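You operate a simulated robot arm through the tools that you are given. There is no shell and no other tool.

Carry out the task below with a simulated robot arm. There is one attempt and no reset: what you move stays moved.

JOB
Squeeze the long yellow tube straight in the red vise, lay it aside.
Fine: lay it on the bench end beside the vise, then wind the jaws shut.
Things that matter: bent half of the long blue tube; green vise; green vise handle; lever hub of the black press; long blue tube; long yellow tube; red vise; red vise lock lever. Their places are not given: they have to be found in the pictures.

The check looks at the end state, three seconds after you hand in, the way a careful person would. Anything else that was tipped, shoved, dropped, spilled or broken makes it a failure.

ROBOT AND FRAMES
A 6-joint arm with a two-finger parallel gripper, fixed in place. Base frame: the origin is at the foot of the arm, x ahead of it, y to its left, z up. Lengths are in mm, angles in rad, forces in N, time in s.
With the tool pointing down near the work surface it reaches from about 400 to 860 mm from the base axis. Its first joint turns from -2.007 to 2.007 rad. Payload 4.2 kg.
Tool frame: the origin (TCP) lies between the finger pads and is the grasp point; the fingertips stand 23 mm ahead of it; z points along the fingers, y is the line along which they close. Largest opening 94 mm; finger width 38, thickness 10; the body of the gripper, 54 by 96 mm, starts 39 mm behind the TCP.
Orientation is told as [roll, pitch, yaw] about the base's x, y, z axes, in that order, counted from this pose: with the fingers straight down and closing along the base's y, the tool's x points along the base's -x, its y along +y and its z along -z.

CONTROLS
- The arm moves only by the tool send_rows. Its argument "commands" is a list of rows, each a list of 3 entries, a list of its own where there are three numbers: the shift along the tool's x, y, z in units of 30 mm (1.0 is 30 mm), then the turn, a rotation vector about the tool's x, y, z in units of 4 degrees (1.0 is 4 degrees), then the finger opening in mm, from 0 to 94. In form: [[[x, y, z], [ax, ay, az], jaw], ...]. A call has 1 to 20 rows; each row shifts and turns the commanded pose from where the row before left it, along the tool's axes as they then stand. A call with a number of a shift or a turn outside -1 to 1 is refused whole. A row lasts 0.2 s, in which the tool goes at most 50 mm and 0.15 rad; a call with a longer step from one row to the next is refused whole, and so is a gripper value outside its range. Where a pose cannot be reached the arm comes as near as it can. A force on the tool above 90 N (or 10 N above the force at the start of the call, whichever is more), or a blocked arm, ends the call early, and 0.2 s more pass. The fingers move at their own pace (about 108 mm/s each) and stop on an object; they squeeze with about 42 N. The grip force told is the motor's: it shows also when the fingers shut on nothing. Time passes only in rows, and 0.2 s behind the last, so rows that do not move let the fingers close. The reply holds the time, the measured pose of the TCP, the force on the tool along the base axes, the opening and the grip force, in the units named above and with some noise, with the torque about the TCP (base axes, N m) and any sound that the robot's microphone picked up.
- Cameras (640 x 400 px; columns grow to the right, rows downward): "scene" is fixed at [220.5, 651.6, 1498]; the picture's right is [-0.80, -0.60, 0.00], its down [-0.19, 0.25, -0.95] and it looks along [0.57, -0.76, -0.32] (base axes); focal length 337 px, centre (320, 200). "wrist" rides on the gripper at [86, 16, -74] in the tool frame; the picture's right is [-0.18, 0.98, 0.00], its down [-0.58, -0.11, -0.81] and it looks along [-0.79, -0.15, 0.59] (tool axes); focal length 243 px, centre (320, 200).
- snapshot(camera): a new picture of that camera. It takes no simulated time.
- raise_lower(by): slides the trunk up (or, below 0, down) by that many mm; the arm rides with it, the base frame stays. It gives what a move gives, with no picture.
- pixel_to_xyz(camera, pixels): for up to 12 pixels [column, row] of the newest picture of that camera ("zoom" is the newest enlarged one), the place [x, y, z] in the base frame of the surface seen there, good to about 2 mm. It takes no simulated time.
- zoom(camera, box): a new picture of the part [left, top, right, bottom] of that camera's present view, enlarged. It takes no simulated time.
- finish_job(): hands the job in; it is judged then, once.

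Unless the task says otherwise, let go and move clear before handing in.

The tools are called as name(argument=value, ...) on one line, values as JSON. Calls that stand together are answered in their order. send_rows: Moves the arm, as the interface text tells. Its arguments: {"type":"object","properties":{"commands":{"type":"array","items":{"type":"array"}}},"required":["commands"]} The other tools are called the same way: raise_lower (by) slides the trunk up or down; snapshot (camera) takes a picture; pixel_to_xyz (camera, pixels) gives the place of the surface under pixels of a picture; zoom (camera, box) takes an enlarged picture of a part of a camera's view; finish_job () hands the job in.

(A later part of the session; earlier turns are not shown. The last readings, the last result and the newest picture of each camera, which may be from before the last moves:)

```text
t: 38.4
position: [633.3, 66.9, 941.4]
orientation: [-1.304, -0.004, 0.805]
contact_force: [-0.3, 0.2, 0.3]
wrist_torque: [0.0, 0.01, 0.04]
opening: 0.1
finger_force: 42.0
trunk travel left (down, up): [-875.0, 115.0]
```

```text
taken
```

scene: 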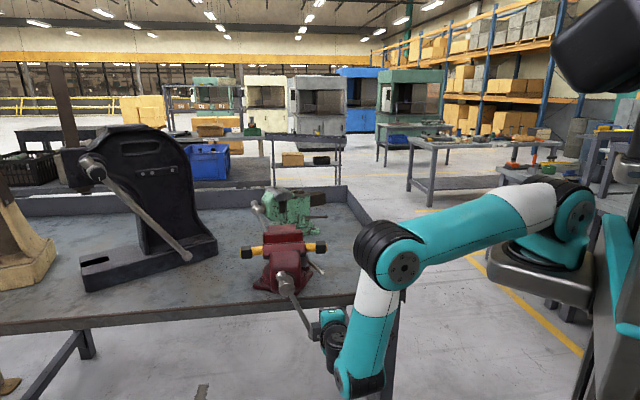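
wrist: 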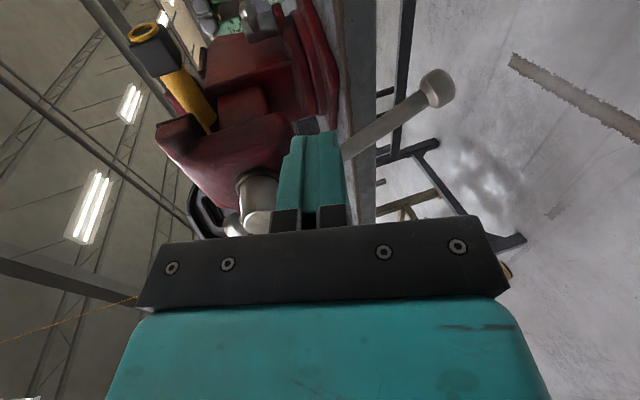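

I'm at s=400, t=495, z=941, and the bar is visible to the lower side at wrist (400,110). I'll push forward along n so that the fingertips enter the bar's plane on its -w side.

send_rows(commands=[[[0, -0.2, 0.73], [0, 0, 0], 0], [[0, -0.2, 0.73], [0, 0, 0], 0], [[0, -0.2, 0.73], [0, 0, 0], 0]])

snapshot(camera="wrist")

zoom(camera="scene", box=[230, 230, 390, 400])

```text
t: 39.2
position: [682.0, 19.7, 939.8]
orientation: [-1.303, -0.004, 0.804]
contact_force: [0.5, 0.0, -0.2]
wrist_torque: [0.02, 0.0, 0.0]
opening: 0.0
finger_force: 42.2
trunk travel left (down, up): [-875.0, 115.0]
```

```text
taken
```

wrist: 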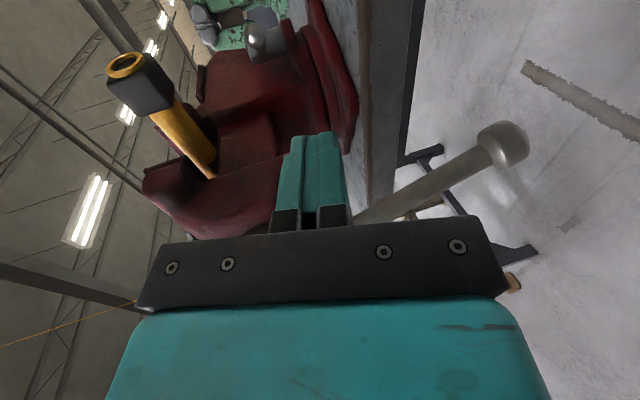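

```text
2.35 times, centred on (310, 315) of scene
```

zoom: 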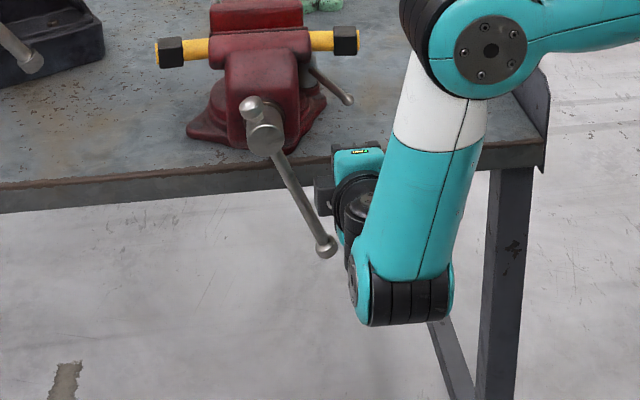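

The peg is at R≈113, 122° clockwise, on the -w side of the bar. I'll sweep clockwise from 122° to 182°, watching the force, to see whether the bar turns and which way the jaw moves.

send_rows(commands=[[[-0.483, 0.597, 0.163], [0, 0, 0], 0], [[-0.603, 0.487, 0.133], [0, 0, 0], 0], [[-0.697, 0.357, 0.097], [0, 0, 0], 0], [[-0.757, 0.21, 0.057], [0, 0, 0], 0], [[-0.787, 0.053, 0.015], [0, 0, 0], 0]])

zoom(camera="scene", box=[230, 230, 390, 400])

snapshot(camera="wrist")

```text
t: 40.4
position: [748.0, 87.3, 887.2]
orientation: [-1.302, 0.001, 0.808]
contact_force: [-0.9, -2.2, -4.2]
wrist_torque: [0.02, 0.13, -0.08]
opening: 0.2
finger_force: 42.2
out of reach, approached as far as the arm can: row 5
trunk travel left (down, up): [-875.0, 115.0]
```

```text
2.35 times, centred on (310, 315) of scene
```

zoom: 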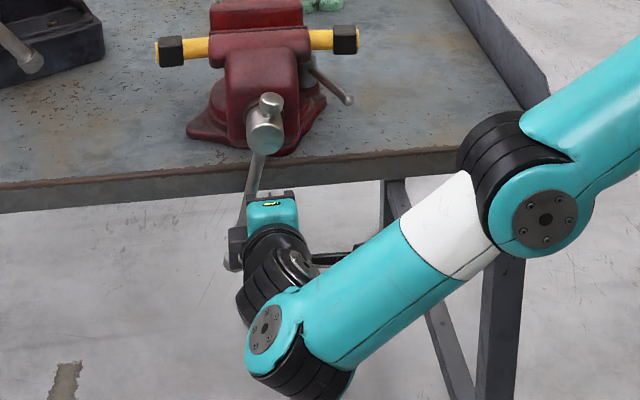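

```text
taken
```

wrist: 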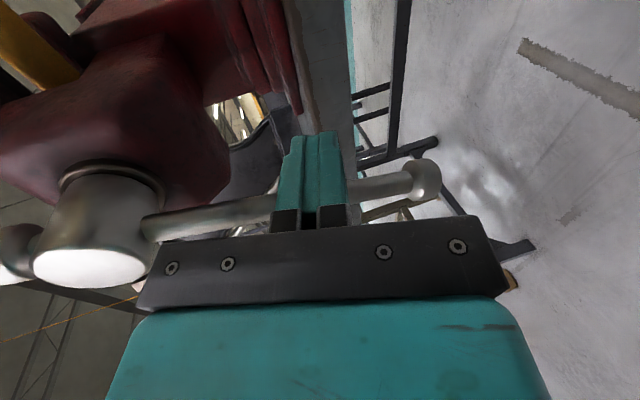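

The bar turned easily with 2–5 N. Row 5 was right at the reach limit, so I'll relax the tilt by 8° and continue the sweep clockwise to 240°.

send_rows(commands=[[[0, -0.05, 0.12], [-1, 0, 0], 0], [[0, 0, 0], [-1, 0, 0], 0], [[-0.783, -0.077, -0.033], [0, 0, 0], 0], [[-0.75, -0.223, -0.097], [0, 0, 0], 0], [[-0.683, -0.36, -0.157], [0, 0, 0], 0], [[-0.583, -0.483, -0.21], [0, 0, 0], 0], [[-0.463, -0.583, -0.253], [0, 0, 0], 0]])

zoom(camera="scene", box=[190, 210, 400, 380])

snapshot(camera="wrist")

```text
t: 42.0
position: [785.8, 127.2, 949.5]
orientation: [-1.164, -0.004, 0.804]
contact_force: [-0.7, -0.4, 0.1]
wrist_torque: [0.03, -0.02, 0.0]
opening: 0.3
finger_force: 42.0
out of reach, approached as far as the arm can: row 4, 5, 6, 7
trunk travel left (down, up): [-875.0, 115.0]
```

```text
2.35 times, centred on (295, 295) of scene
```

zoom: 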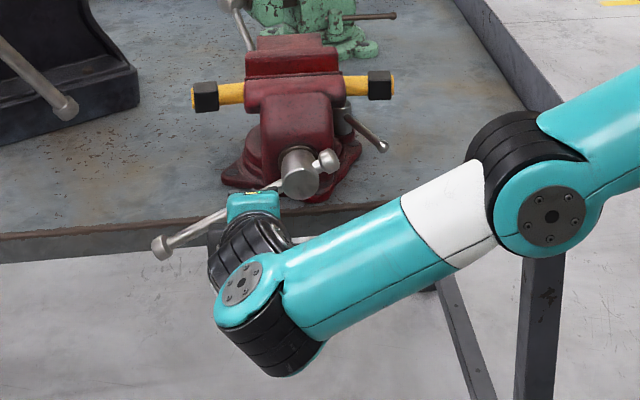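

```text
taken
```

wrist: 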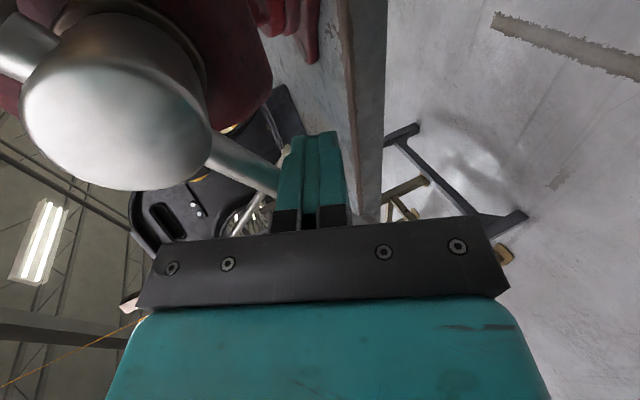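

The bar is now near 9 o'clock, but the +w side is at the limit of reach: I'm at t=645 against the commanded 690. I'll look at the full arm posture before choosing how to continue.

snapshot(camera="scene")

```text
taken
```

scene: 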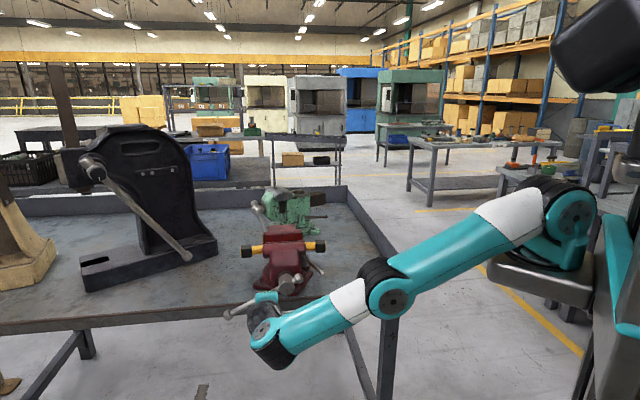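

pixel_to_xyz(camera="scene", pixels=[[265, 338], [270, 350], [392, 300], [575, 215], [545, 250], [262, 312], [267, 297], [285, 330], [240, 310], [226, 315], [285, 288], [304, 278]])

```text
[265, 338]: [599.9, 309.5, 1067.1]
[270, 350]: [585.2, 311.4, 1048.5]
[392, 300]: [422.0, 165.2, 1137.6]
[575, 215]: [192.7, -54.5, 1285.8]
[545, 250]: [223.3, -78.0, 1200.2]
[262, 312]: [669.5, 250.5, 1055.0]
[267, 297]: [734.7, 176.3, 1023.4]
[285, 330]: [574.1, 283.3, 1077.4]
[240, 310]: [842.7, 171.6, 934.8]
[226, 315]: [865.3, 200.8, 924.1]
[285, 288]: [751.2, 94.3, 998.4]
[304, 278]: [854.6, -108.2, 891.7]
```

The shoulder is at z≈1285 and the arm is nearly straight, so the tool's azimuth is costing reach. I'll back the peg off downward and turn the tool +30° about the vertical, pointing it more along +x, to bring the wrist closer in.

send_rows(commands=[[[0, 0.43, 0.185], [0, -0.918, -0.396], 0], [[0, 0.43, 0.185], [0, -0.918, -0.396], 0], [[0, 0.43, 0.185], [0, -0.918, -0.396], 0], [[0, 0, 0], [0, -0.918, -0.396], 0], [[0, 0, 0], [0, -0.918, -0.396], 0], [[0, 0, 0], [0, -0.918, -0.396], 0], [[0, 0, 0], [0, -0.918, -0.396], 0], [[0, 0, 0], [0, -0.459, -0.198], 0]])

snapshot(camera="wrist")

zoom(camera="scene", box=[190, 210, 400, 380])

```text
t: 43.8
position: [831.1, 169.9, 869.7]
orientation: [-1.166, -0.002, 1.326]
contact_force: [0.6, 0.4, 0.3]
wrist_torque: [0.0, -0.01, 0.03]
opening: 0.0
finger_force: 41.4
out of reach, approached as far as the arm can: row 2, 3, 4, 5, 6, 7, 8
trunk travel left (down, up): [-875.0, 115.0]
```

```text
taken
```

wrist: 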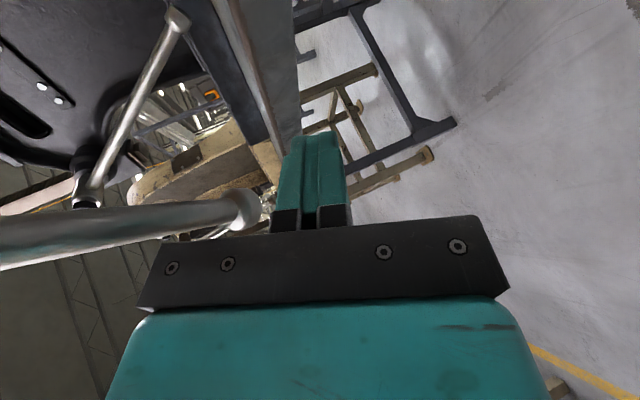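

```text
2.35 times, centred on (295, 295) of scene
```

zoom: 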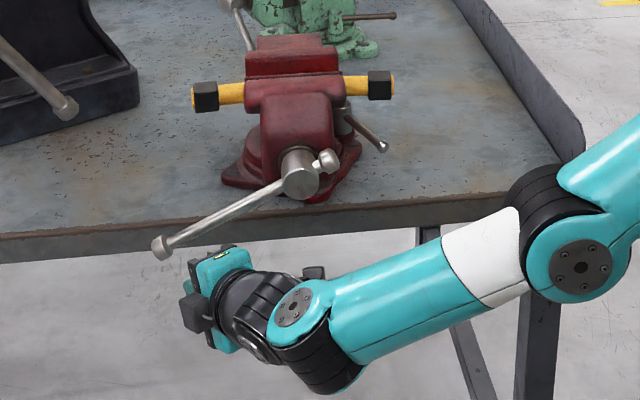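

The pose drifted to t=708, z=870, below the bar, which is free. I'll send a null row to see what the commanded pose really is.

send_rows(commands=[[[0, 0, 0], [0, 0, 0], 0], [[0, 0, 0], [0, 0, 0], 0]])

```text
t: 44.4
position: [830.7, 168.3, 869.8]
orientation: [-1.165, -0.003, 1.323]
contact_force: [-0.4, 0.4, 0.6]
wrist_torque: [-0.03, 0.01, 0.0]
opening: 0.0
finger_force: 41.9
trunk travel left (down, up): [-875.0, 115.0]
```

pixel_to_xyz(camera="zoom", pixels=[[162, 247], [200, 230], [240, 210], [270, 193], [328, 160], [300, 175], [215, 265], [285, 100], [250, 100], [330, 90], [290, 92], [290, 82]])

```text
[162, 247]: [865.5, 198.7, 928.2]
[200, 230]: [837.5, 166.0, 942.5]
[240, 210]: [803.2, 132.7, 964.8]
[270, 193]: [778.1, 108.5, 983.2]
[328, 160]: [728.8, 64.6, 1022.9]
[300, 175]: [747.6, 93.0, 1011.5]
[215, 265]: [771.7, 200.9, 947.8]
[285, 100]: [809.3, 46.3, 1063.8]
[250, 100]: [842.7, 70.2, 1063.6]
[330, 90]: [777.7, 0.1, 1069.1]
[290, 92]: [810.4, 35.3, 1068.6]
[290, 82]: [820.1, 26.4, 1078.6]
```

The bar now points to 244° clockwise (ball at t=752, z=928). I'll withdraw the peg along the tool axis and lower the trunk by 200 mm so that the shoulder sits at working height.

send_rows(commands=[[[0, 0, -1], [0, 0, 0], 0], [[0, 0, -1], [0, 0, 0], 0], [[0, 0, -1], [0, 0, 0], 0]])

raise_lower(by=-200)

snapshot(camera="scene")

```text
t: 45.2
position: [782.6, 221.9, 876.5]
orientation: [-1.165, -0.003, 1.325]
contact_force: [0.3, 0.0, -0.5]
wrist_torque: [-0.01, 0.02, 0.02]
opening: 0.0
finger_force: 42.1
out of reach, approached as far as the arm can: row 1, 2, 3
trunk travel left (down, up): [-875.0, 115.0]
```

```text
t: 47.4
position: [781.9, 222.6, 676.6]
orientation: [-1.166, -0.001, 1.324]
contact_force: [0.3, -0.1, -0.4]
wrist_torque: [0.0, 0.01, -0.02]
opening: 0.0
finger_force: 42.0
trunk travel left (down, up): [-675.0, 315.0]
```

```text
taken
```

scene: 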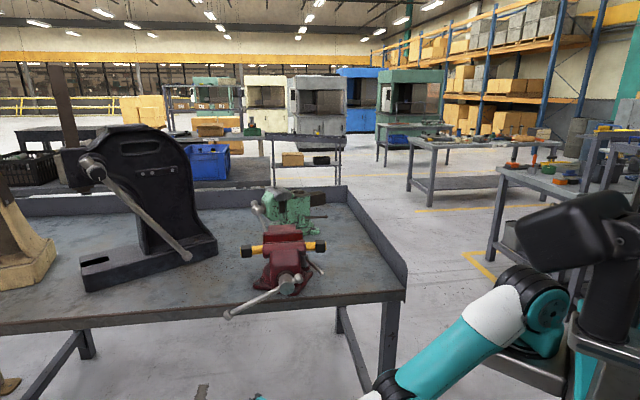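

The pose is (782,223,677), clear in front of the bench, with the shoulder now around z=1085. I'll raise the peg to s≈395, t≈657, z≈907, behind the bar.

send_rows(commands=[[[0.191, -0.84, -0.487], [0, 0, 0], 0], [[0.191, -0.84, -0.487], [0, 0, 0], 0], [[0.191, -0.84, -0.487], [0, 0, 0], 0], [[0.191, -0.84, -0.487], [0, 0, 0], 0], [[0.191, -0.84, -0.487], [0, 0, 0], 0], [[0.191, -0.84, -0.487], [0, 0, 0], 0], [[0.191, -0.84, -0.487], [0, 0, 0], 0], [[0.191, -0.84, -0.487], [0, 0, 0], 0]])

snapshot(camera="wrist")

snapshot(camera="scene")

```text
t: 49.2
position: [826.3, 282.2, 857.6]
orientation: [-1.167, -0.001, 1.322]
contact_force: [-0.4, 0.3, 0.5]
wrist_torque: [0.02, -0.01, 0.01]
opening: 0.2
finger_force: 41.8
out of reach, approached as far as the arm can: row 1, 2, 3, 4, 5, 6, 7, 8
trunk travel left (down, up): [-675.0, 315.0]
```

```text
taken
```

wrist: 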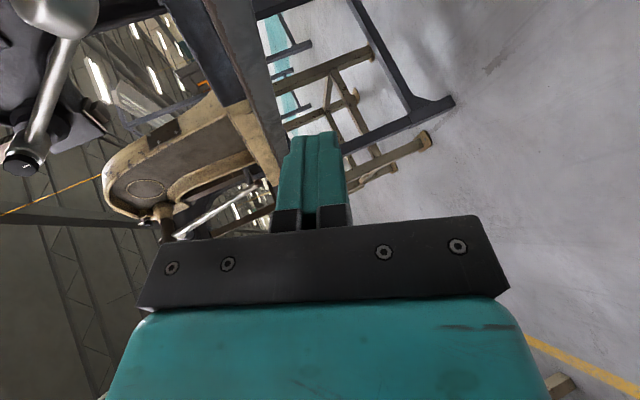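

```text
taken
```

scene: 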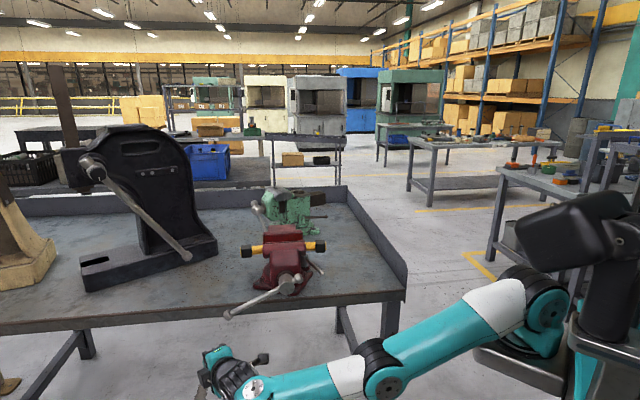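

The commanded move wasn't followed; the arm slid outward to t=784. I suspect it is stuck straight at its elbow singularity, so I'll check whether the upper arm and forearm are collinear.

pixel_to_xyz(camera="scene", pixels=[[545, 308], [500, 310], [450, 335], [420, 350], [385, 382], [350, 376], [320, 382], [290, 388], [255, 388], [232, 378], [215, 362], [263, 358]])

zoom(camera="scene", box=[180, 260, 600, 400])

```text
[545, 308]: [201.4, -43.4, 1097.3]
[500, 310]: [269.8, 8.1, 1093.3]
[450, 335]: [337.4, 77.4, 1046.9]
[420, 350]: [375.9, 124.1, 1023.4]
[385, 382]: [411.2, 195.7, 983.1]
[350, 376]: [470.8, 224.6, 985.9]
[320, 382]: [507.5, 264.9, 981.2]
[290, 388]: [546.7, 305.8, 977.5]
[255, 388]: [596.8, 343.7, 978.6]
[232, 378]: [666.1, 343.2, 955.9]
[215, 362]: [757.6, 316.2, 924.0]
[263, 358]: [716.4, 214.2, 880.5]
```

```text
1.52 times, centred on (390, 330) of scene
```

zoom: 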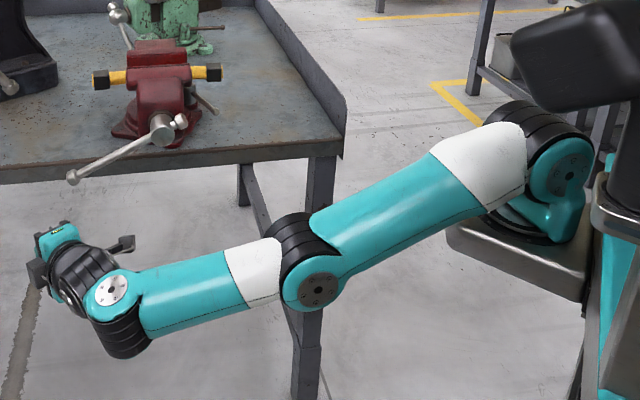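

The upper arm drops 24° while the forearm drops only 4°, so the elbow has flipped below the line and is jammed at its limit. I'm in free space in front of the bench. I'll turn the tool back toward vertical, which stretches the arm straight, and then try to come back with the elbow up.

send_rows(commands=[[[0, 0, 0], [-1, 0, 0], 0], [[0, 0, 0], [-1, 0, 0], 0], [[0, 0, 0], [-1, 0, 0], 0], [[0, 0, 0], [-1, 0, 0], 0], [[0, 0, 0], [-1, 0, 0], 0], [[0, 0, 0], [-1, 0, 0], 0], [[0, 0, 0], [-1, 0, 0], 0], [[0, 0, 0], [-1, 0, 0], 0]])

zoom(camera="scene", box=[180, 260, 600, 400])

```text
t: 51.0
position: [824.6, 281.6, 855.0]
orientation: [-0.606, -0.005, 1.325]
contact_force: [-0.2, -0.6, -0.2]
wrist_torque: [0.01, -0.01, 0.0]
opening: 0.0
finger_force: 42.5
trunk travel left (down, up): [-675.0, 315.0]
```

```text
1.52 times, centred on (390, 330) of scene
```

zoom: 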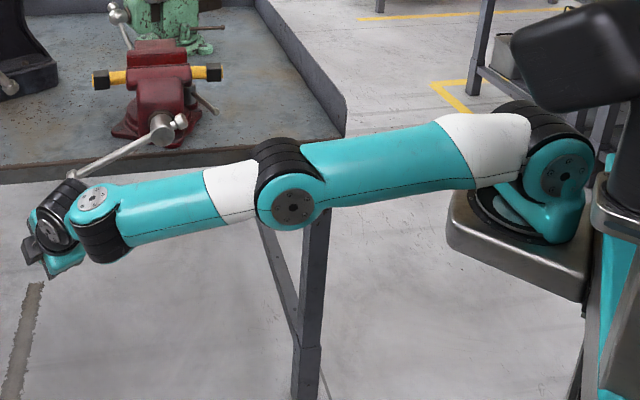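

It now tracks exactly, with the arm almost straight. I'll tilt more, to stretch it fully, then pull inward and see which way the elbow goes.

send_rows(commands=[[[0, 0, 0], [-1, 0, 0], 0], [[0, 0, 0], [-1, 0, 0], 0], [[0, 0, 0], [-1, 0, 0], 0], [[0, 0, 0], [-1, 0, 0], 0], [[0, 0, 0], [-1, 0, 0], 0], [[0, 0, 0], [-1, 0, 0], 0], [[0, 0, 0], [-1, 0, 0], 0]])

zoom(camera="scene", box=[180, 260, 600, 400])

```text
t: 52.6
position: [789.4, 272.7, 854.8]
orientation: [-0.117, -0.002, 1.327]
contact_force: [-0.4, -0.6, 0.4]
wrist_torque: [-0.03, -0.02, 0.04]
opening: 0.0
finger_force: 42.1
out of reach, approached as far as the arm can: row 1, 2, 3, 4, 5, 6
trunk travel left (down, up): [-675.0, 315.0]
```

```text
1.52 times, centred on (390, 330) of scene
```

zoom: 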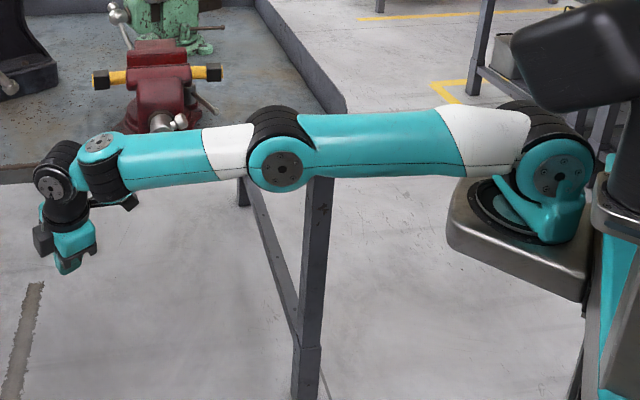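

The arm is now straight. I'll pull radially inward and check the elbow.

send_rows(commands=[[[0.54, 0.83, -0.1], [0, 0, 0], 0], [[0.54, 0.83, -0.1], [0, 0, 0], 0], [[0.54, 0.83, -0.1], [0, 0, 0], 0], [[0.54, 0.83, -0.1], [0, 0, 0], 0]])

zoom(camera="scene", box=[180, 260, 600, 400])

```text
t: 53.6
position: [676.7, 233.8, 855.3]
orientation: [-0.118, -0.002, 1.325]
contact_force: [-0.1, 0.4, 0.0]
wrist_torque: [-0.02, 0.01, -0.01]
opening: 0.1
finger_force: 41.5
trunk travel left (down, up): [-675.0, 315.0]
```

```text
1.52 times, centred on (390, 330) of scene
```

zoom: 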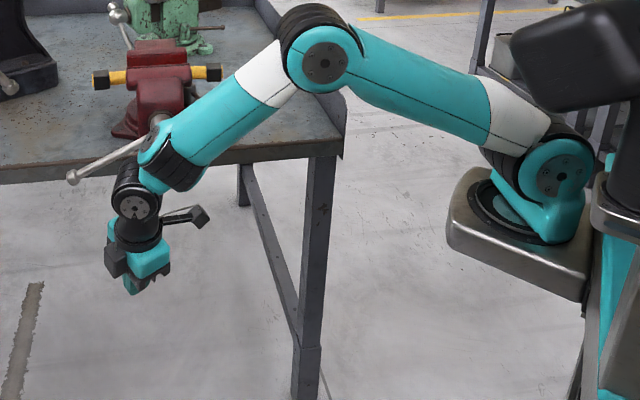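

The elbow is up again. Staying here in free space (s=313, t=644), I'll tilt the tool to about 59°, keeping the heading near -14°.

send_rows(commands=[[[0, 0, 0], [1, 0, 0], 0], [[0, 0, 0], [1, 0, 0], 0], [[0, 0, 0], [1, 0, 0], 0], [[0, 0, 0], [1, 0, 0], 0], [[0, 0, 0], [1, 0, 0], 0], [[0, 0, 0], [1, 0, 0], 0], [[0, 0, 0], [1, 0, 0], 0], [[0, 0, 0], [1, 0, 0], 0], [[0, 0, 0], [1, 0, 0], 0], [[0, 0, 0], [1, 0, 0], 0], [[0, 0, 0], [1, 0, 0], 0], [[0, 0, 0], [1, 0, 0], 0], [[0, 0, 0], [1, 0, 0], 0]])

snapshot(camera="scene")

```text
t: 56.4
position: [676.0, 234.5, 854.8]
orientation: [-1.029, -0.001, 1.324]
contact_force: [0.3, -0.1, 1.0]
wrist_torque: [-0.02, -0.01, -0.01]
opening: 0.0
finger_force: 41.6
trunk travel left (down, up): [-675.0, 315.0]
```

```text
taken
```

scene: 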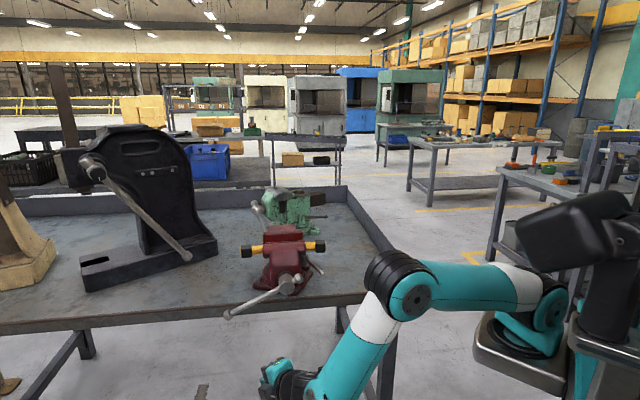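

It tracked (roll -1.029). I'll insert the peg on the lower, trailing side of the bar: s≈474, t≈652, z≈904.

send_rows(commands=[[[0.424, -0.643, 0.541], [0, 0, 0], 0], [[0.424, -0.643, 0.541], [0, 0, 0], 0], [[0.424, -0.643, 0.541], [0, 0, 0], 0], [[0.424, -0.643, 0.541], [0, 0, 0], 0], [[0.424, -0.643, 0.541], [0, 0, 0], 0], [[0.424, -0.643, 0.541], [0, 0, 0], 0]])

zoom(camera="scene", box=[190, 210, 400, 380])

snapshot(camera="wrist")

```text
t: 57.8
position: [796.6, 125.9, 901.8]
orientation: [-1.027, -0.003, 1.327]
contact_force: [-0.1, -0.1, -0.5]
wrist_torque: [-0.02, -0.02, 0.0]
opening: 0.2
finger_force: 42.3
trunk travel left (down, up): [-675.0, 315.0]
```

```text
2.35 times, centred on (295, 295) of scene
```

zoom: 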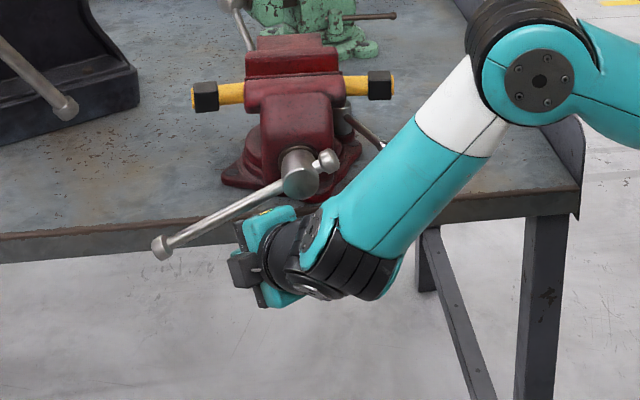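

```text
taken
```

wrist: 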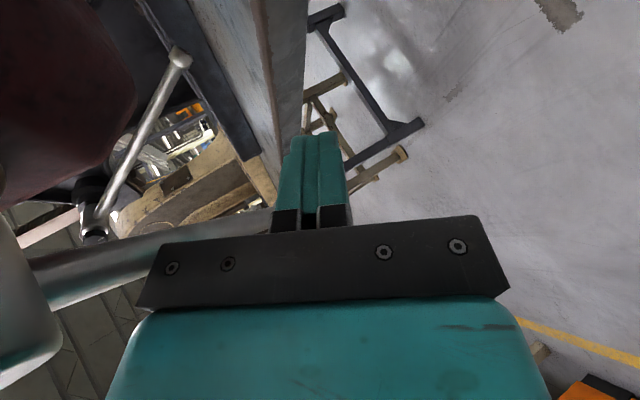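

The peg sits under the bar at s=474, but at this slant the top corner of the gripper body would touch the bar first. I'll back out, set heading -28° and tilt 70°, which should now be reachable, and re-enter.

send_rows(commands=[[[-0.6, 0.515, -0.858], [0, 0, 0], 0], [[-0.6, 0.515, -0.858], [0, 0, 0], 0], [[0, 0, 0], [0, 0.857, 0.515], 0], [[0, 0, 0], [0, 0.857, 0.515], 0], [[0, 0, 0], [0, 0.857, 0.515], 0], [[0, 0, 0], [0, 0.43, 0.26], 0], [[0, 0, 0], [1, 0, 0], 0], [[0, 0, 0], [1, 0, 0], 0], [[0, 0, 0], [0.75, 0, 0], 0]])

zoom(camera="scene", box=[190, 210, 400, 380])

```text
t: 59.8
position: [748.2, 174.3, 904.2]
orientation: [-1.219, -0.002, 1.081]
contact_force: [-0.2, 0.9, 0.6]
wrist_torque: [0.01, 0.02, 0.0]
opening: 0.0
finger_force: 41.9
trunk travel left (down, up): [-675.0, 315.0]
```

```text
2.35 times, centred on (295, 295) of scene
```

zoom: 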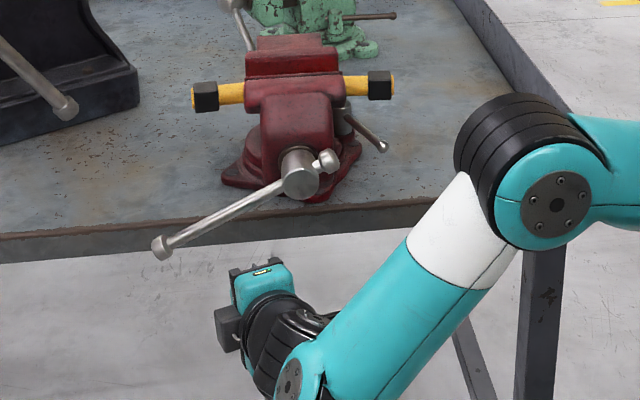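

Heading -28° and tilt 70° are reached exactly. I'll enter the bar plane (s→468), then push the bar clockwise from 212° to 272°.

send_rows(commands=[[[0.3, -0.34, 0.928], [0, 0, 0], 0], [[0.3, -0.34, 0.928], [0, 0, 0], 0], [[-0.726, -0.663, -0.008], [0, 0, 0], 0], [[-0.546, -0.809, -0.12], [0, 0, 0], 0], [[-0.33, -0.899, -0.223], [0, 0, 0], 0], [[-0.09, -0.928, -0.312], [0, 0, 0], 0]])

zoom(camera="scene", box=[190, 210, 400, 380])

snapshot(camera="wrist")

```text
t: 61.2
position: [828.5, 169.7, 1006.3]
orientation: [-1.221, -0.001, 1.078]
contact_force: [-1.8, 0.3, 1.2]
wrist_torque: [-0.02, -0.04, -0.05]
opening: 0.1
finger_force: 42.2
trunk travel left (down, up): [-675.0, 315.0]
```

```text
2.35 times, centred on (295, 295) of scene
```

zoom: 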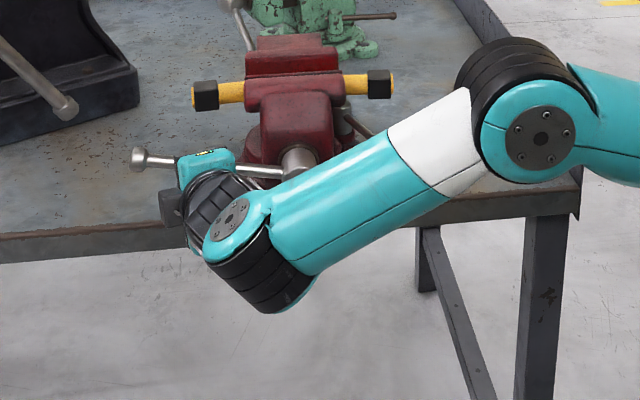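

```text
taken
```

wrist: 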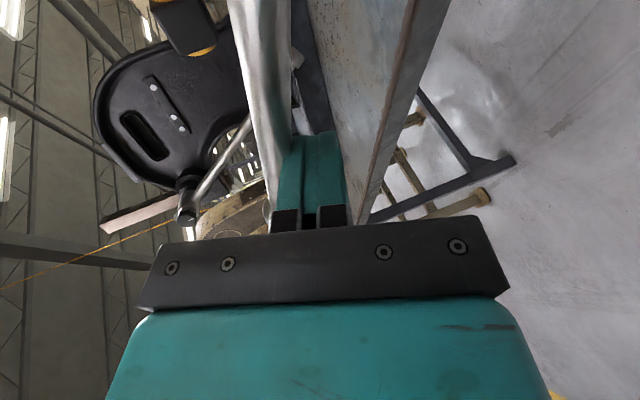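

The bar follows the peg with almost no force (1–2 N). I'll continue over the top, from 287° to 92°.

send_rows(commands=[[[0.155, -0.894, -0.379], [0, 0, 0], 0], [[0.39, -0.799, -0.42], [0, 0, 0], 0], [[0.598, -0.65, -0.432], [0, 0, 0], 0], [[0.766, -0.456, -0.415], [0, 0, 0], 0], [[0.881, -0.231, -0.37], [0, 0, 0], 0], [[0.937, 0.01, -0.3], [0, 0, 0], 0]])

zoom(camera="scene", box=[190, 210, 400, 380])

```text
t: 62.6
position: [745.9, 86.6, 1114.0]
orientation: [-1.218, -0.002, 1.08]
contact_force: [0.6, -0.4, -0.2]
wrist_torque: [-0.01, -0.01, -0.02]
opening: 0.0
finger_force: 41.5
trunk travel left (down, up): [-675.0, 315.0]
```

```text
2.35 times, centred on (295, 295) of scene
```

zoom: 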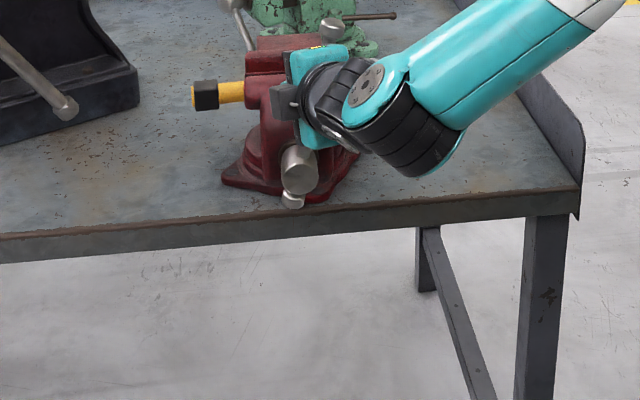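

The bar is past 12 o'clock (ball at zoom 332,30). I'll continue down the right side to 182°.

send_rows(commands=[[[0.928, 0.25, -0.209], [0, 0, 0], 0], [[0.856, 0.473, -0.104], [0, 0, 0], 0], [[0.726, 0.663, 0.008], [0, 0, 0], 0], [[0.546, 0.809, 0.12], [0, 0, 0], 0], [[0.33, 0.899, 0.223], [0, 0, 0], 0], [[0.09, 0.928, 0.312], [0, 0, 0], 0], [[-0.155, 0.894, 0.379], [0, 0, 0], 0], [[-0.39, 0.799, 0.42], [0, 0, 0], 0], [[-0.598, 0.65, 0.432], [0, 0, 0], 0], [[-0.766, 0.456, 0.415], [0, 0, 0], 0], [[-0.881, 0.231, 0.37], [0, 0, 0], 0], [[-0.937, -0.01, 0.3], [0, 0, 0], 0]])

zoom(camera="scene", box=[190, 210, 400, 380])

```text
t: 65.2
position: [750.2, 91.8, 885.6]
orientation: [-1.219, 0.001, 1.08]
contact_force: [0.1, 0.1, 0.1]
wrist_torque: [-0.01, -0.02, 0.01]
opening: 0.1
finger_force: 42.2
trunk travel left (down, up): [-675.0, 315.0]
```

```text
2.35 times, centred on (295, 295) of scene
```

zoom: 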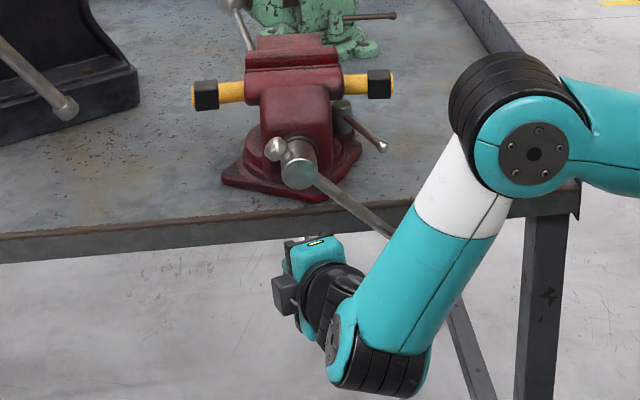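

The bar stayed at about 125° and the peg slipped past it. I'll measure the jaw gap and the hub's advance.

zoom(camera="scene", box=[240, 215, 340, 305])

pixel_to_xyz(camera="zoom", pixels=[[270, 180], [250, 150], [330, 225], [370, 255], [190, 65], [240, 62], [240, 75], [240, 90], [240, 108], [240, 125], [330, 60], [330, 85]])

```text
4.44 times, centred on (290, 260) of scene
```

zoom: 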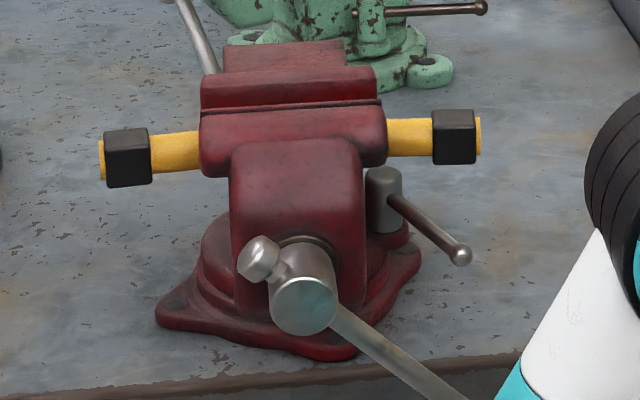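

```text
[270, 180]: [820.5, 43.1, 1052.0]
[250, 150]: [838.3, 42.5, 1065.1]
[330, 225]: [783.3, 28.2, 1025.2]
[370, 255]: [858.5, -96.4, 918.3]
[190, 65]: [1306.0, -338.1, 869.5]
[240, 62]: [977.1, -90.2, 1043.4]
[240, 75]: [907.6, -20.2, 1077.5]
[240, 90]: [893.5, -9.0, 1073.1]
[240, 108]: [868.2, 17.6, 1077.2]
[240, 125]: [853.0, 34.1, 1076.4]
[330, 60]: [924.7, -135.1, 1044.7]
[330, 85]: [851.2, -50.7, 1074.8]
```

pixel_to_xyz(camera="zoom", pixels=[[300, 300], [315, 310], [258, 258], [350, 325], [400, 362], [290, 105], [290, 100], [290, 110], [360, 97], [360, 102], [215, 110], [215, 116]])

zoom(camera="scene", box=[260, 215, 320, 255])

```text
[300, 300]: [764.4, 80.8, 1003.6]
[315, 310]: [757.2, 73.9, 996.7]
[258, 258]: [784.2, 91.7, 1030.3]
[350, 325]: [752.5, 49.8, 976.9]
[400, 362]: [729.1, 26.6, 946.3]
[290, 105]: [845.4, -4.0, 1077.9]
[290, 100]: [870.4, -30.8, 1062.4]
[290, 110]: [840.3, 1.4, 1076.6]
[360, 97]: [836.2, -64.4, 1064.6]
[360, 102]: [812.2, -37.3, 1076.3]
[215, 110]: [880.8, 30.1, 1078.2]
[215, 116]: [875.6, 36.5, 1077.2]
```

```text
10.00 times, centred on (290, 235) of scene
```

zoom: 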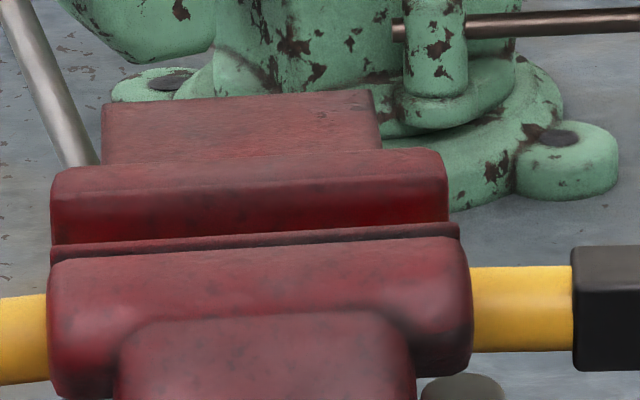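

The hub advanced 27 mm over about 328°, so the lead is about 30 mm per turn; the bar moved ahead of the peg's tip. The gap is now about 35 mm and the bar is at 133°, s≈503. I'll re-enter behind the bar at about 98° with s≈498.

send_rows(commands=[[[-0.252, 0.286, -0.778], [0, 0, 0], 0], [[0.92, -0.676, -0.546], [0, 0, 0], 0], [[0.92, -0.676, -0.546], [0, 0, 0], 0], [[0.92, -0.676, -0.546], [0, 0, 0], 0], [[0.92, -0.676, -0.546], [0, 0, 0], 0], [[0.281, -0.319, 0.868], [0, 0, 0], 0], [[0.281, -0.319, 0.868], [0, 0, 0], 0]])

zoom(camera="scene", box=[190, 210, 400, 380])

snapshot(camera="wrist")

```text
t: 66.8
position: [692.5, -12.0, 984.5]
orientation: [-1.218, -0.001, 1.082]
contact_force: [-1.2, -0.3, 0.0]
wrist_torque: [0.05, -0.01, 0.02]
opening: 0.0
finger_force: 41.7
trunk travel left (down, up): [-675.0, 315.0]
```

```text
2.35 times, centred on (295, 295) of scene
```

zoom: 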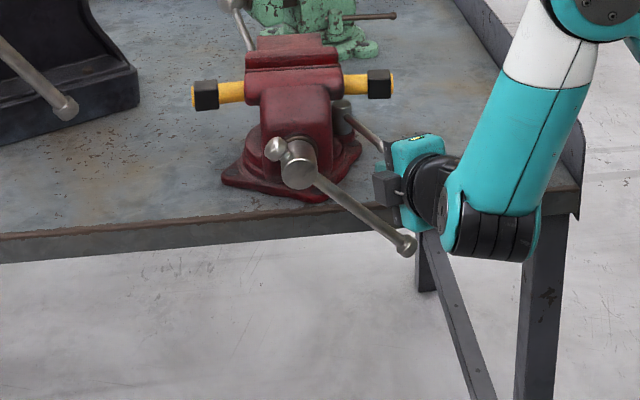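

```text
taken
```

wrist: 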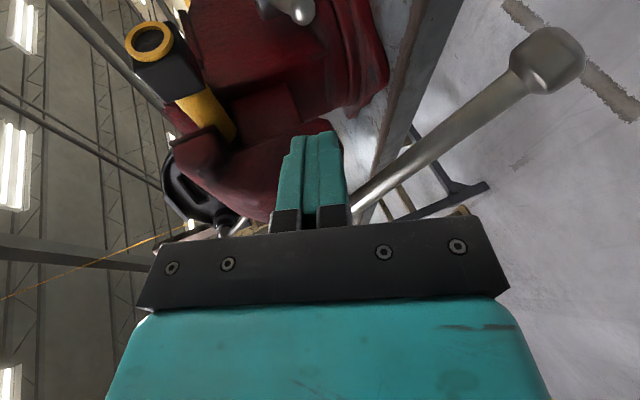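

The peg is above the bar at 98°, s=498. I'll sweep clockwise to 146°, with a slight advance along n, watching the force.

send_rows(commands=[[[-0.172, 0.688, 0.345], [0, 0, 0], 0], [[-0.32, 0.62, 0.368], [0, 0, 0], 0], [[-0.454, 0.524, 0.376], [0, 0, 0], 0], [[-0.567, 0.404, 0.369], [0, 0, 0], 0]])

zoom(camera="scene", box=[240, 215, 340, 305])

```text
t: 67.8
position: [730.3, 18.2, 905.8]
orientation: [-1.217, -0.002, 1.079]
contact_force: [0.0, -2.5, 3.1]
wrist_torque: [-0.03, -0.04, -0.06]
opening: 0.0
finger_force: 42.2
trunk travel left (down, up): [-675.0, 315.0]
```

```text
4.44 times, centred on (290, 260) of scene
```

zoom: 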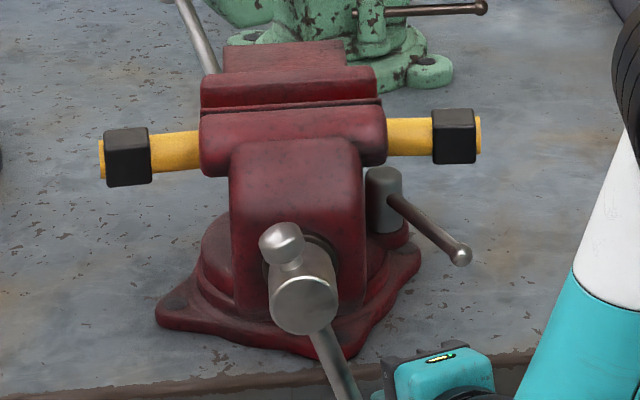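

The bar turned to about 160° with about 4 N. I'll continue to 182° and on toward 230°.

send_rows(commands=[[[-0.655, 0.268, 0.347], [0, 0, 0], 0], [[-0.714, 0.118, 0.311], [0, 0, 0], 0], [[-0.741, -0.037, 0.263], [0, 0, 0], 0]])

zoom(camera="scene", box=[240, 215, 340, 305])

```text
t: 68.6
position: [778.9, 65.0, 886.5]
orientation: [-1.218, 0.0, 1.08]
contact_force: [-3.5, -5.5, 0.9]
wrist_torque: [0.07, -0.05, -0.08]
opening: 0.0
finger_force: 42.0
trunk travel left (down, up): [-675.0, 315.0]
```

```text
4.44 times, centred on (290, 260) of scene
```

zoom: 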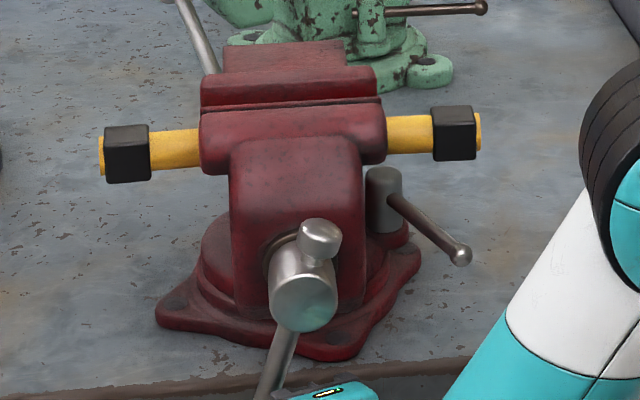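

Force is about 6.5 N and the jaws keep closing. I'll continue to 218°.

send_rows(commands=[[[-0.736, -0.191, 0.205], [0, 0, 0], 0], [[-0.698, -0.337, 0.139], [0, 0, 0], 0], [[-0.629, -0.469, 0.068], [0, 0, 0], 0]])

zoom(camera="scene", box=[240, 215, 340, 305])

```text
t: 69.4
position: [828.6, 109.2, 912.1]
orientation: [-1.218, -0.001, 1.08]
contact_force: [-5.9, -4.8, -3.7]
wrist_torque: [0.04, 0.0, 0.05]
opening: 0.2
finger_force: 42.2
trunk travel left (down, up): [-675.0, 315.0]
```

```text
4.44 times, centred on (290, 260) of scene
```

zoom: 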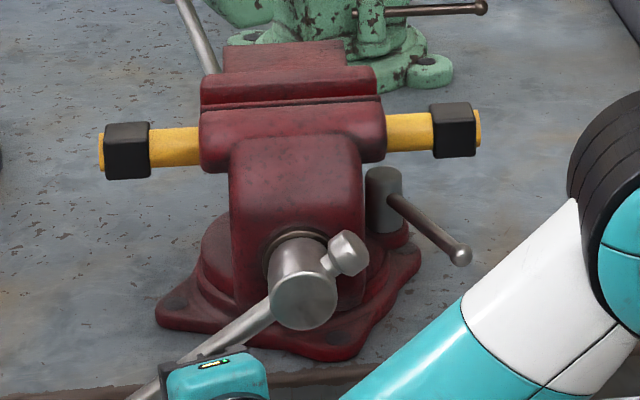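

Force is 8.5 N and rising slightly. I'll continue to 242°.

send_rows(commands=[[[-0.532, -0.58, -0.004], [0, 0, 0], 0], [[-0.411, -0.667, -0.075], [0, 0, 0], 0]])

zoom(camera="scene", box=[240, 215, 340, 305])

pixel_to_xyz(camera="zoom", pixels=[[290, 101], [290, 105], [290, 110], [290, 97], [220, 108], [220, 114], [370, 98], [370, 104], [160, 135], [190, 133], [400, 120], [425, 118]])

```text
t: 70.0
position: [850.7, 130.6, 948.0]
orientation: [-1.22, -0.001, 1.081]
contact_force: [-8.1, -2.7, -7.4]
wrist_torque: [-0.04, 0.01, 0.08]
opening: 0.0
finger_force: 42.1
trunk travel left (down, up): [-675.0, 315.0]
```

```text
4.44 times, centred on (290, 260) of scene
```

zoom: 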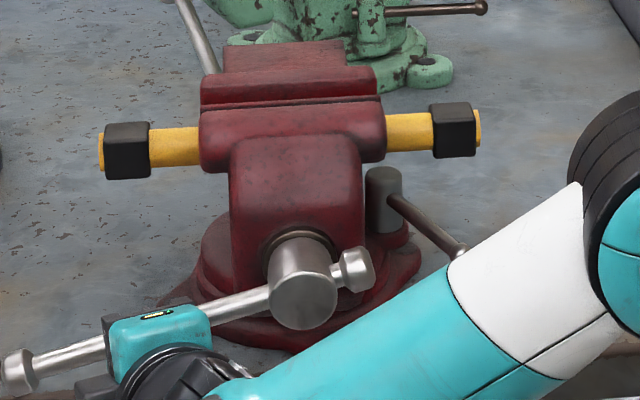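

```text
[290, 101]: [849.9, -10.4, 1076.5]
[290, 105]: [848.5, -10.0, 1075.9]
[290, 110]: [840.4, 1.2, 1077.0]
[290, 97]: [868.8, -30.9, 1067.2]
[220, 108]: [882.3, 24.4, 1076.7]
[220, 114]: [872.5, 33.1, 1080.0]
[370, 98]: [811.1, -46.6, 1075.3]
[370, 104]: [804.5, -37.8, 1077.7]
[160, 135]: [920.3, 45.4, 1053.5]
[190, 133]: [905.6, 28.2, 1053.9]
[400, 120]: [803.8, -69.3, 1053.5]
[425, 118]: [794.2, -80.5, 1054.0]
```

The gap is about 28 mm and the tube looks nearly straight (left s≈619, right s≈618). Force is 11 N. I'll zoom in on the tube's straightness.

zoom(camera="scene", box=[258, 225, 352, 262])

pixel_to_xyz(camera="zoom", pixels=[[60, 190], [90, 195], [120, 193], [150, 190], [430, 170], [460, 168], [490, 165], [520, 163], [20, 200], [560, 160], [150, 170], [430, 150]])

```text
6.81 times, centred on (305, 244) of scene
```

zoom: 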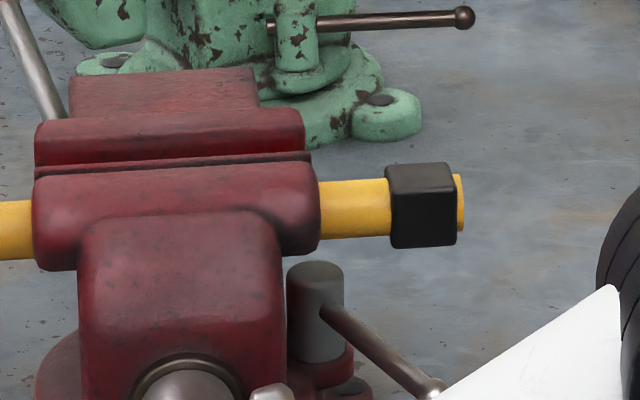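

```text
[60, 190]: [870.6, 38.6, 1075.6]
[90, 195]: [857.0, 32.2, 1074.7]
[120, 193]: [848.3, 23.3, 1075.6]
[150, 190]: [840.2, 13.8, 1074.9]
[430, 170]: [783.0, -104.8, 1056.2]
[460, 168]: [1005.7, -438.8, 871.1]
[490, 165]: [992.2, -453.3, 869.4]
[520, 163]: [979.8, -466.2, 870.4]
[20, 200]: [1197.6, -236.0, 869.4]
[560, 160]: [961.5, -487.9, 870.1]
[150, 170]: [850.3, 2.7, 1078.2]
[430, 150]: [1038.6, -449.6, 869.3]
```

zoom(camera="scene", box=[245, 215, 355, 283])

pixel_to_xyz(camera="zoom", pixels=[[130, 190], [145, 190], [160, 188], [175, 187], [190, 186], [455, 168], [470, 167], [485, 166], [500, 165], [515, 165], [90, 195], [550, 160]])

```text
5.82 times, centred on (300, 249) of scene
```

zoom: 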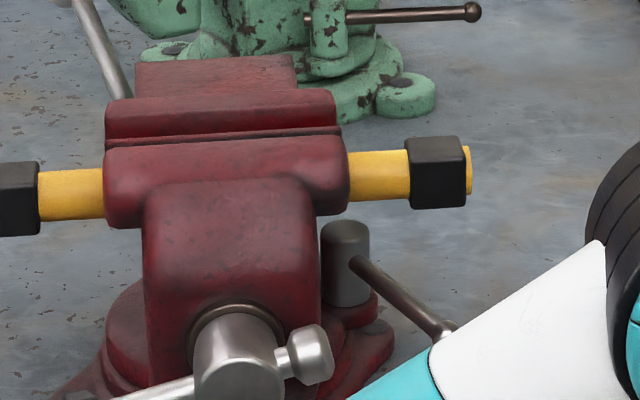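

```text
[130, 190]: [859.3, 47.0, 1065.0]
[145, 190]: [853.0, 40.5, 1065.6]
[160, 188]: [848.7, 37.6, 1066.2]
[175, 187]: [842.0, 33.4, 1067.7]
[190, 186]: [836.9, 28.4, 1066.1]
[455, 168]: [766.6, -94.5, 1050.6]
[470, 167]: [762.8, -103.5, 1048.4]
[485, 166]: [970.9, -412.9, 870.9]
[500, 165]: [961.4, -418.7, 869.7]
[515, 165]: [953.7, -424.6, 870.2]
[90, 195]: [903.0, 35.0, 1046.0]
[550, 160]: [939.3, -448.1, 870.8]
```

Both visible tube halves now have the same slope and line up in the zoom, (40,172)-(103,168) and (347,153)-(408,149). I'll push a little further to reach a firm squeeze, watching the force.

send_rows(commands=[[[-0.26, -0.728, -0.146], [0, 0, 0], 0]])

send_rows(commands=[[[-0.108, -0.752, -0.204], [0, 0, 0], 0]])

zoom(camera="scene", box=[245, 215, 355, 283])

```text
t: 70.4
position: [856.6, 134.6, 966.9]
orientation: [-1.215, 0.004, 1.081]
contact_force: [-14.8, -0.6, -17.3]
wrist_torque: [0.24, -0.55, -0.15]
opening: 0.2
finger_force: 42.1
trunk travel left (down, up): [-675.0, 315.0]
```

```text
t: 70.8
position: [860.0, 136.7, 990.9]
orientation: [-1.216, -0.001, 1.083]
contact_force: [-12.7, 1.6, -20.6]
wrist_torque: [0.25, -0.61, -0.16]
opening: 0.0
finger_force: 41.8
trunk travel left (down, up): [-675.0, 315.0]
```

```text
5.82 times, centred on (300, 249) of scene
```

zoom: 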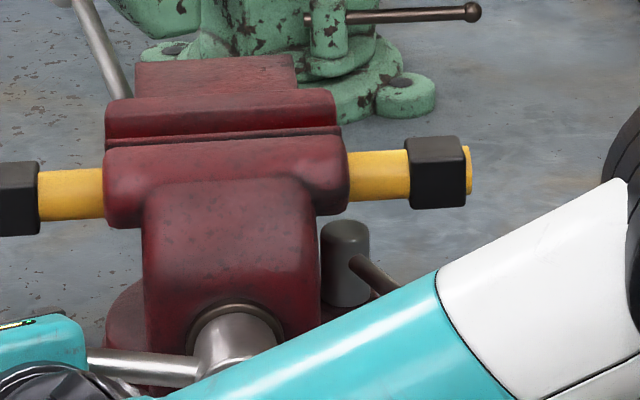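

Force is 24 N and the screw is still turning slowly. I'll continue in single steps toward a hard stop.

send_rows(commands=[[[0.025, -0.723, -0.237], [0, 0, 0], 0]])

send_rows(commands=[[[0.1, -0.36, -0.14], [0, 0, 0], 0]])

zoom(camera="scene", box=[245, 215, 355, 283])

snapshot(camera="wrist")

```text
t: 71.2
position: [860.0, 137.1, 1013.9]
orientation: [-1.216, 0.001, 1.083]
contact_force: [-12.9, 8.0, -22.1]
wrist_torque: [0.13, -0.65, -0.3]
opening: 0.1
finger_force: 41.4
trunk travel left (down, up): [-675.0, 315.0]
```

```text
t: 71.6
position: [859.1, 133.9, 1026.3]
orientation: [-1.215, 0.001, 1.082]
contact_force: [-15.2, 15.8, -25.8]
wrist_torque: [0.03, -0.8, -0.43]
opening: 0.2
finger_force: 42.5
trunk travel left (down, up): [-675.0, 315.0]
```

```text
5.82 times, centred on (300, 249) of scene
```

zoom: 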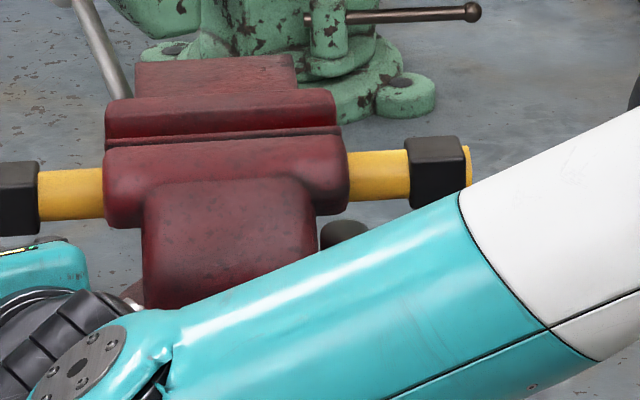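

```text
taken
```

wrist: 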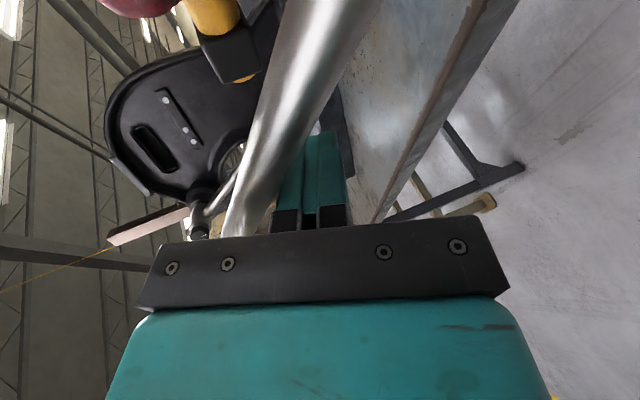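

pixel_to_xyz(camera="zoom", pixels=[[220, 139], [220, 142], [220, 145], [220, 135], [220, 130], [160, 145], [160, 149], [300, 133], [300, 137], [70, 180], [380, 160], [220, 132]])

zoom(camera="scene", box=[265, 225, 305, 250])

```text
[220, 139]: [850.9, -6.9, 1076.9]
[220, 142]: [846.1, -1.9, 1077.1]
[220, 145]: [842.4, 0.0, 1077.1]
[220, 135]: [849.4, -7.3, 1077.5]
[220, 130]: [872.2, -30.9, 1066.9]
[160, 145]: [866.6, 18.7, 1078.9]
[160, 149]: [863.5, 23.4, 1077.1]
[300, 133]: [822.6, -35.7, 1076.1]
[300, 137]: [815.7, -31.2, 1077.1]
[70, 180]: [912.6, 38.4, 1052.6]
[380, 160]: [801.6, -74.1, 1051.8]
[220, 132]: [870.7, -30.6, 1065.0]
```

```text
16.00 times, centred on (285, 238) of scene
```

zoom: 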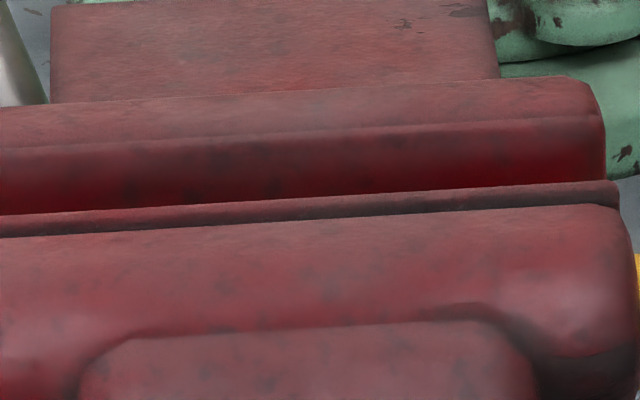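

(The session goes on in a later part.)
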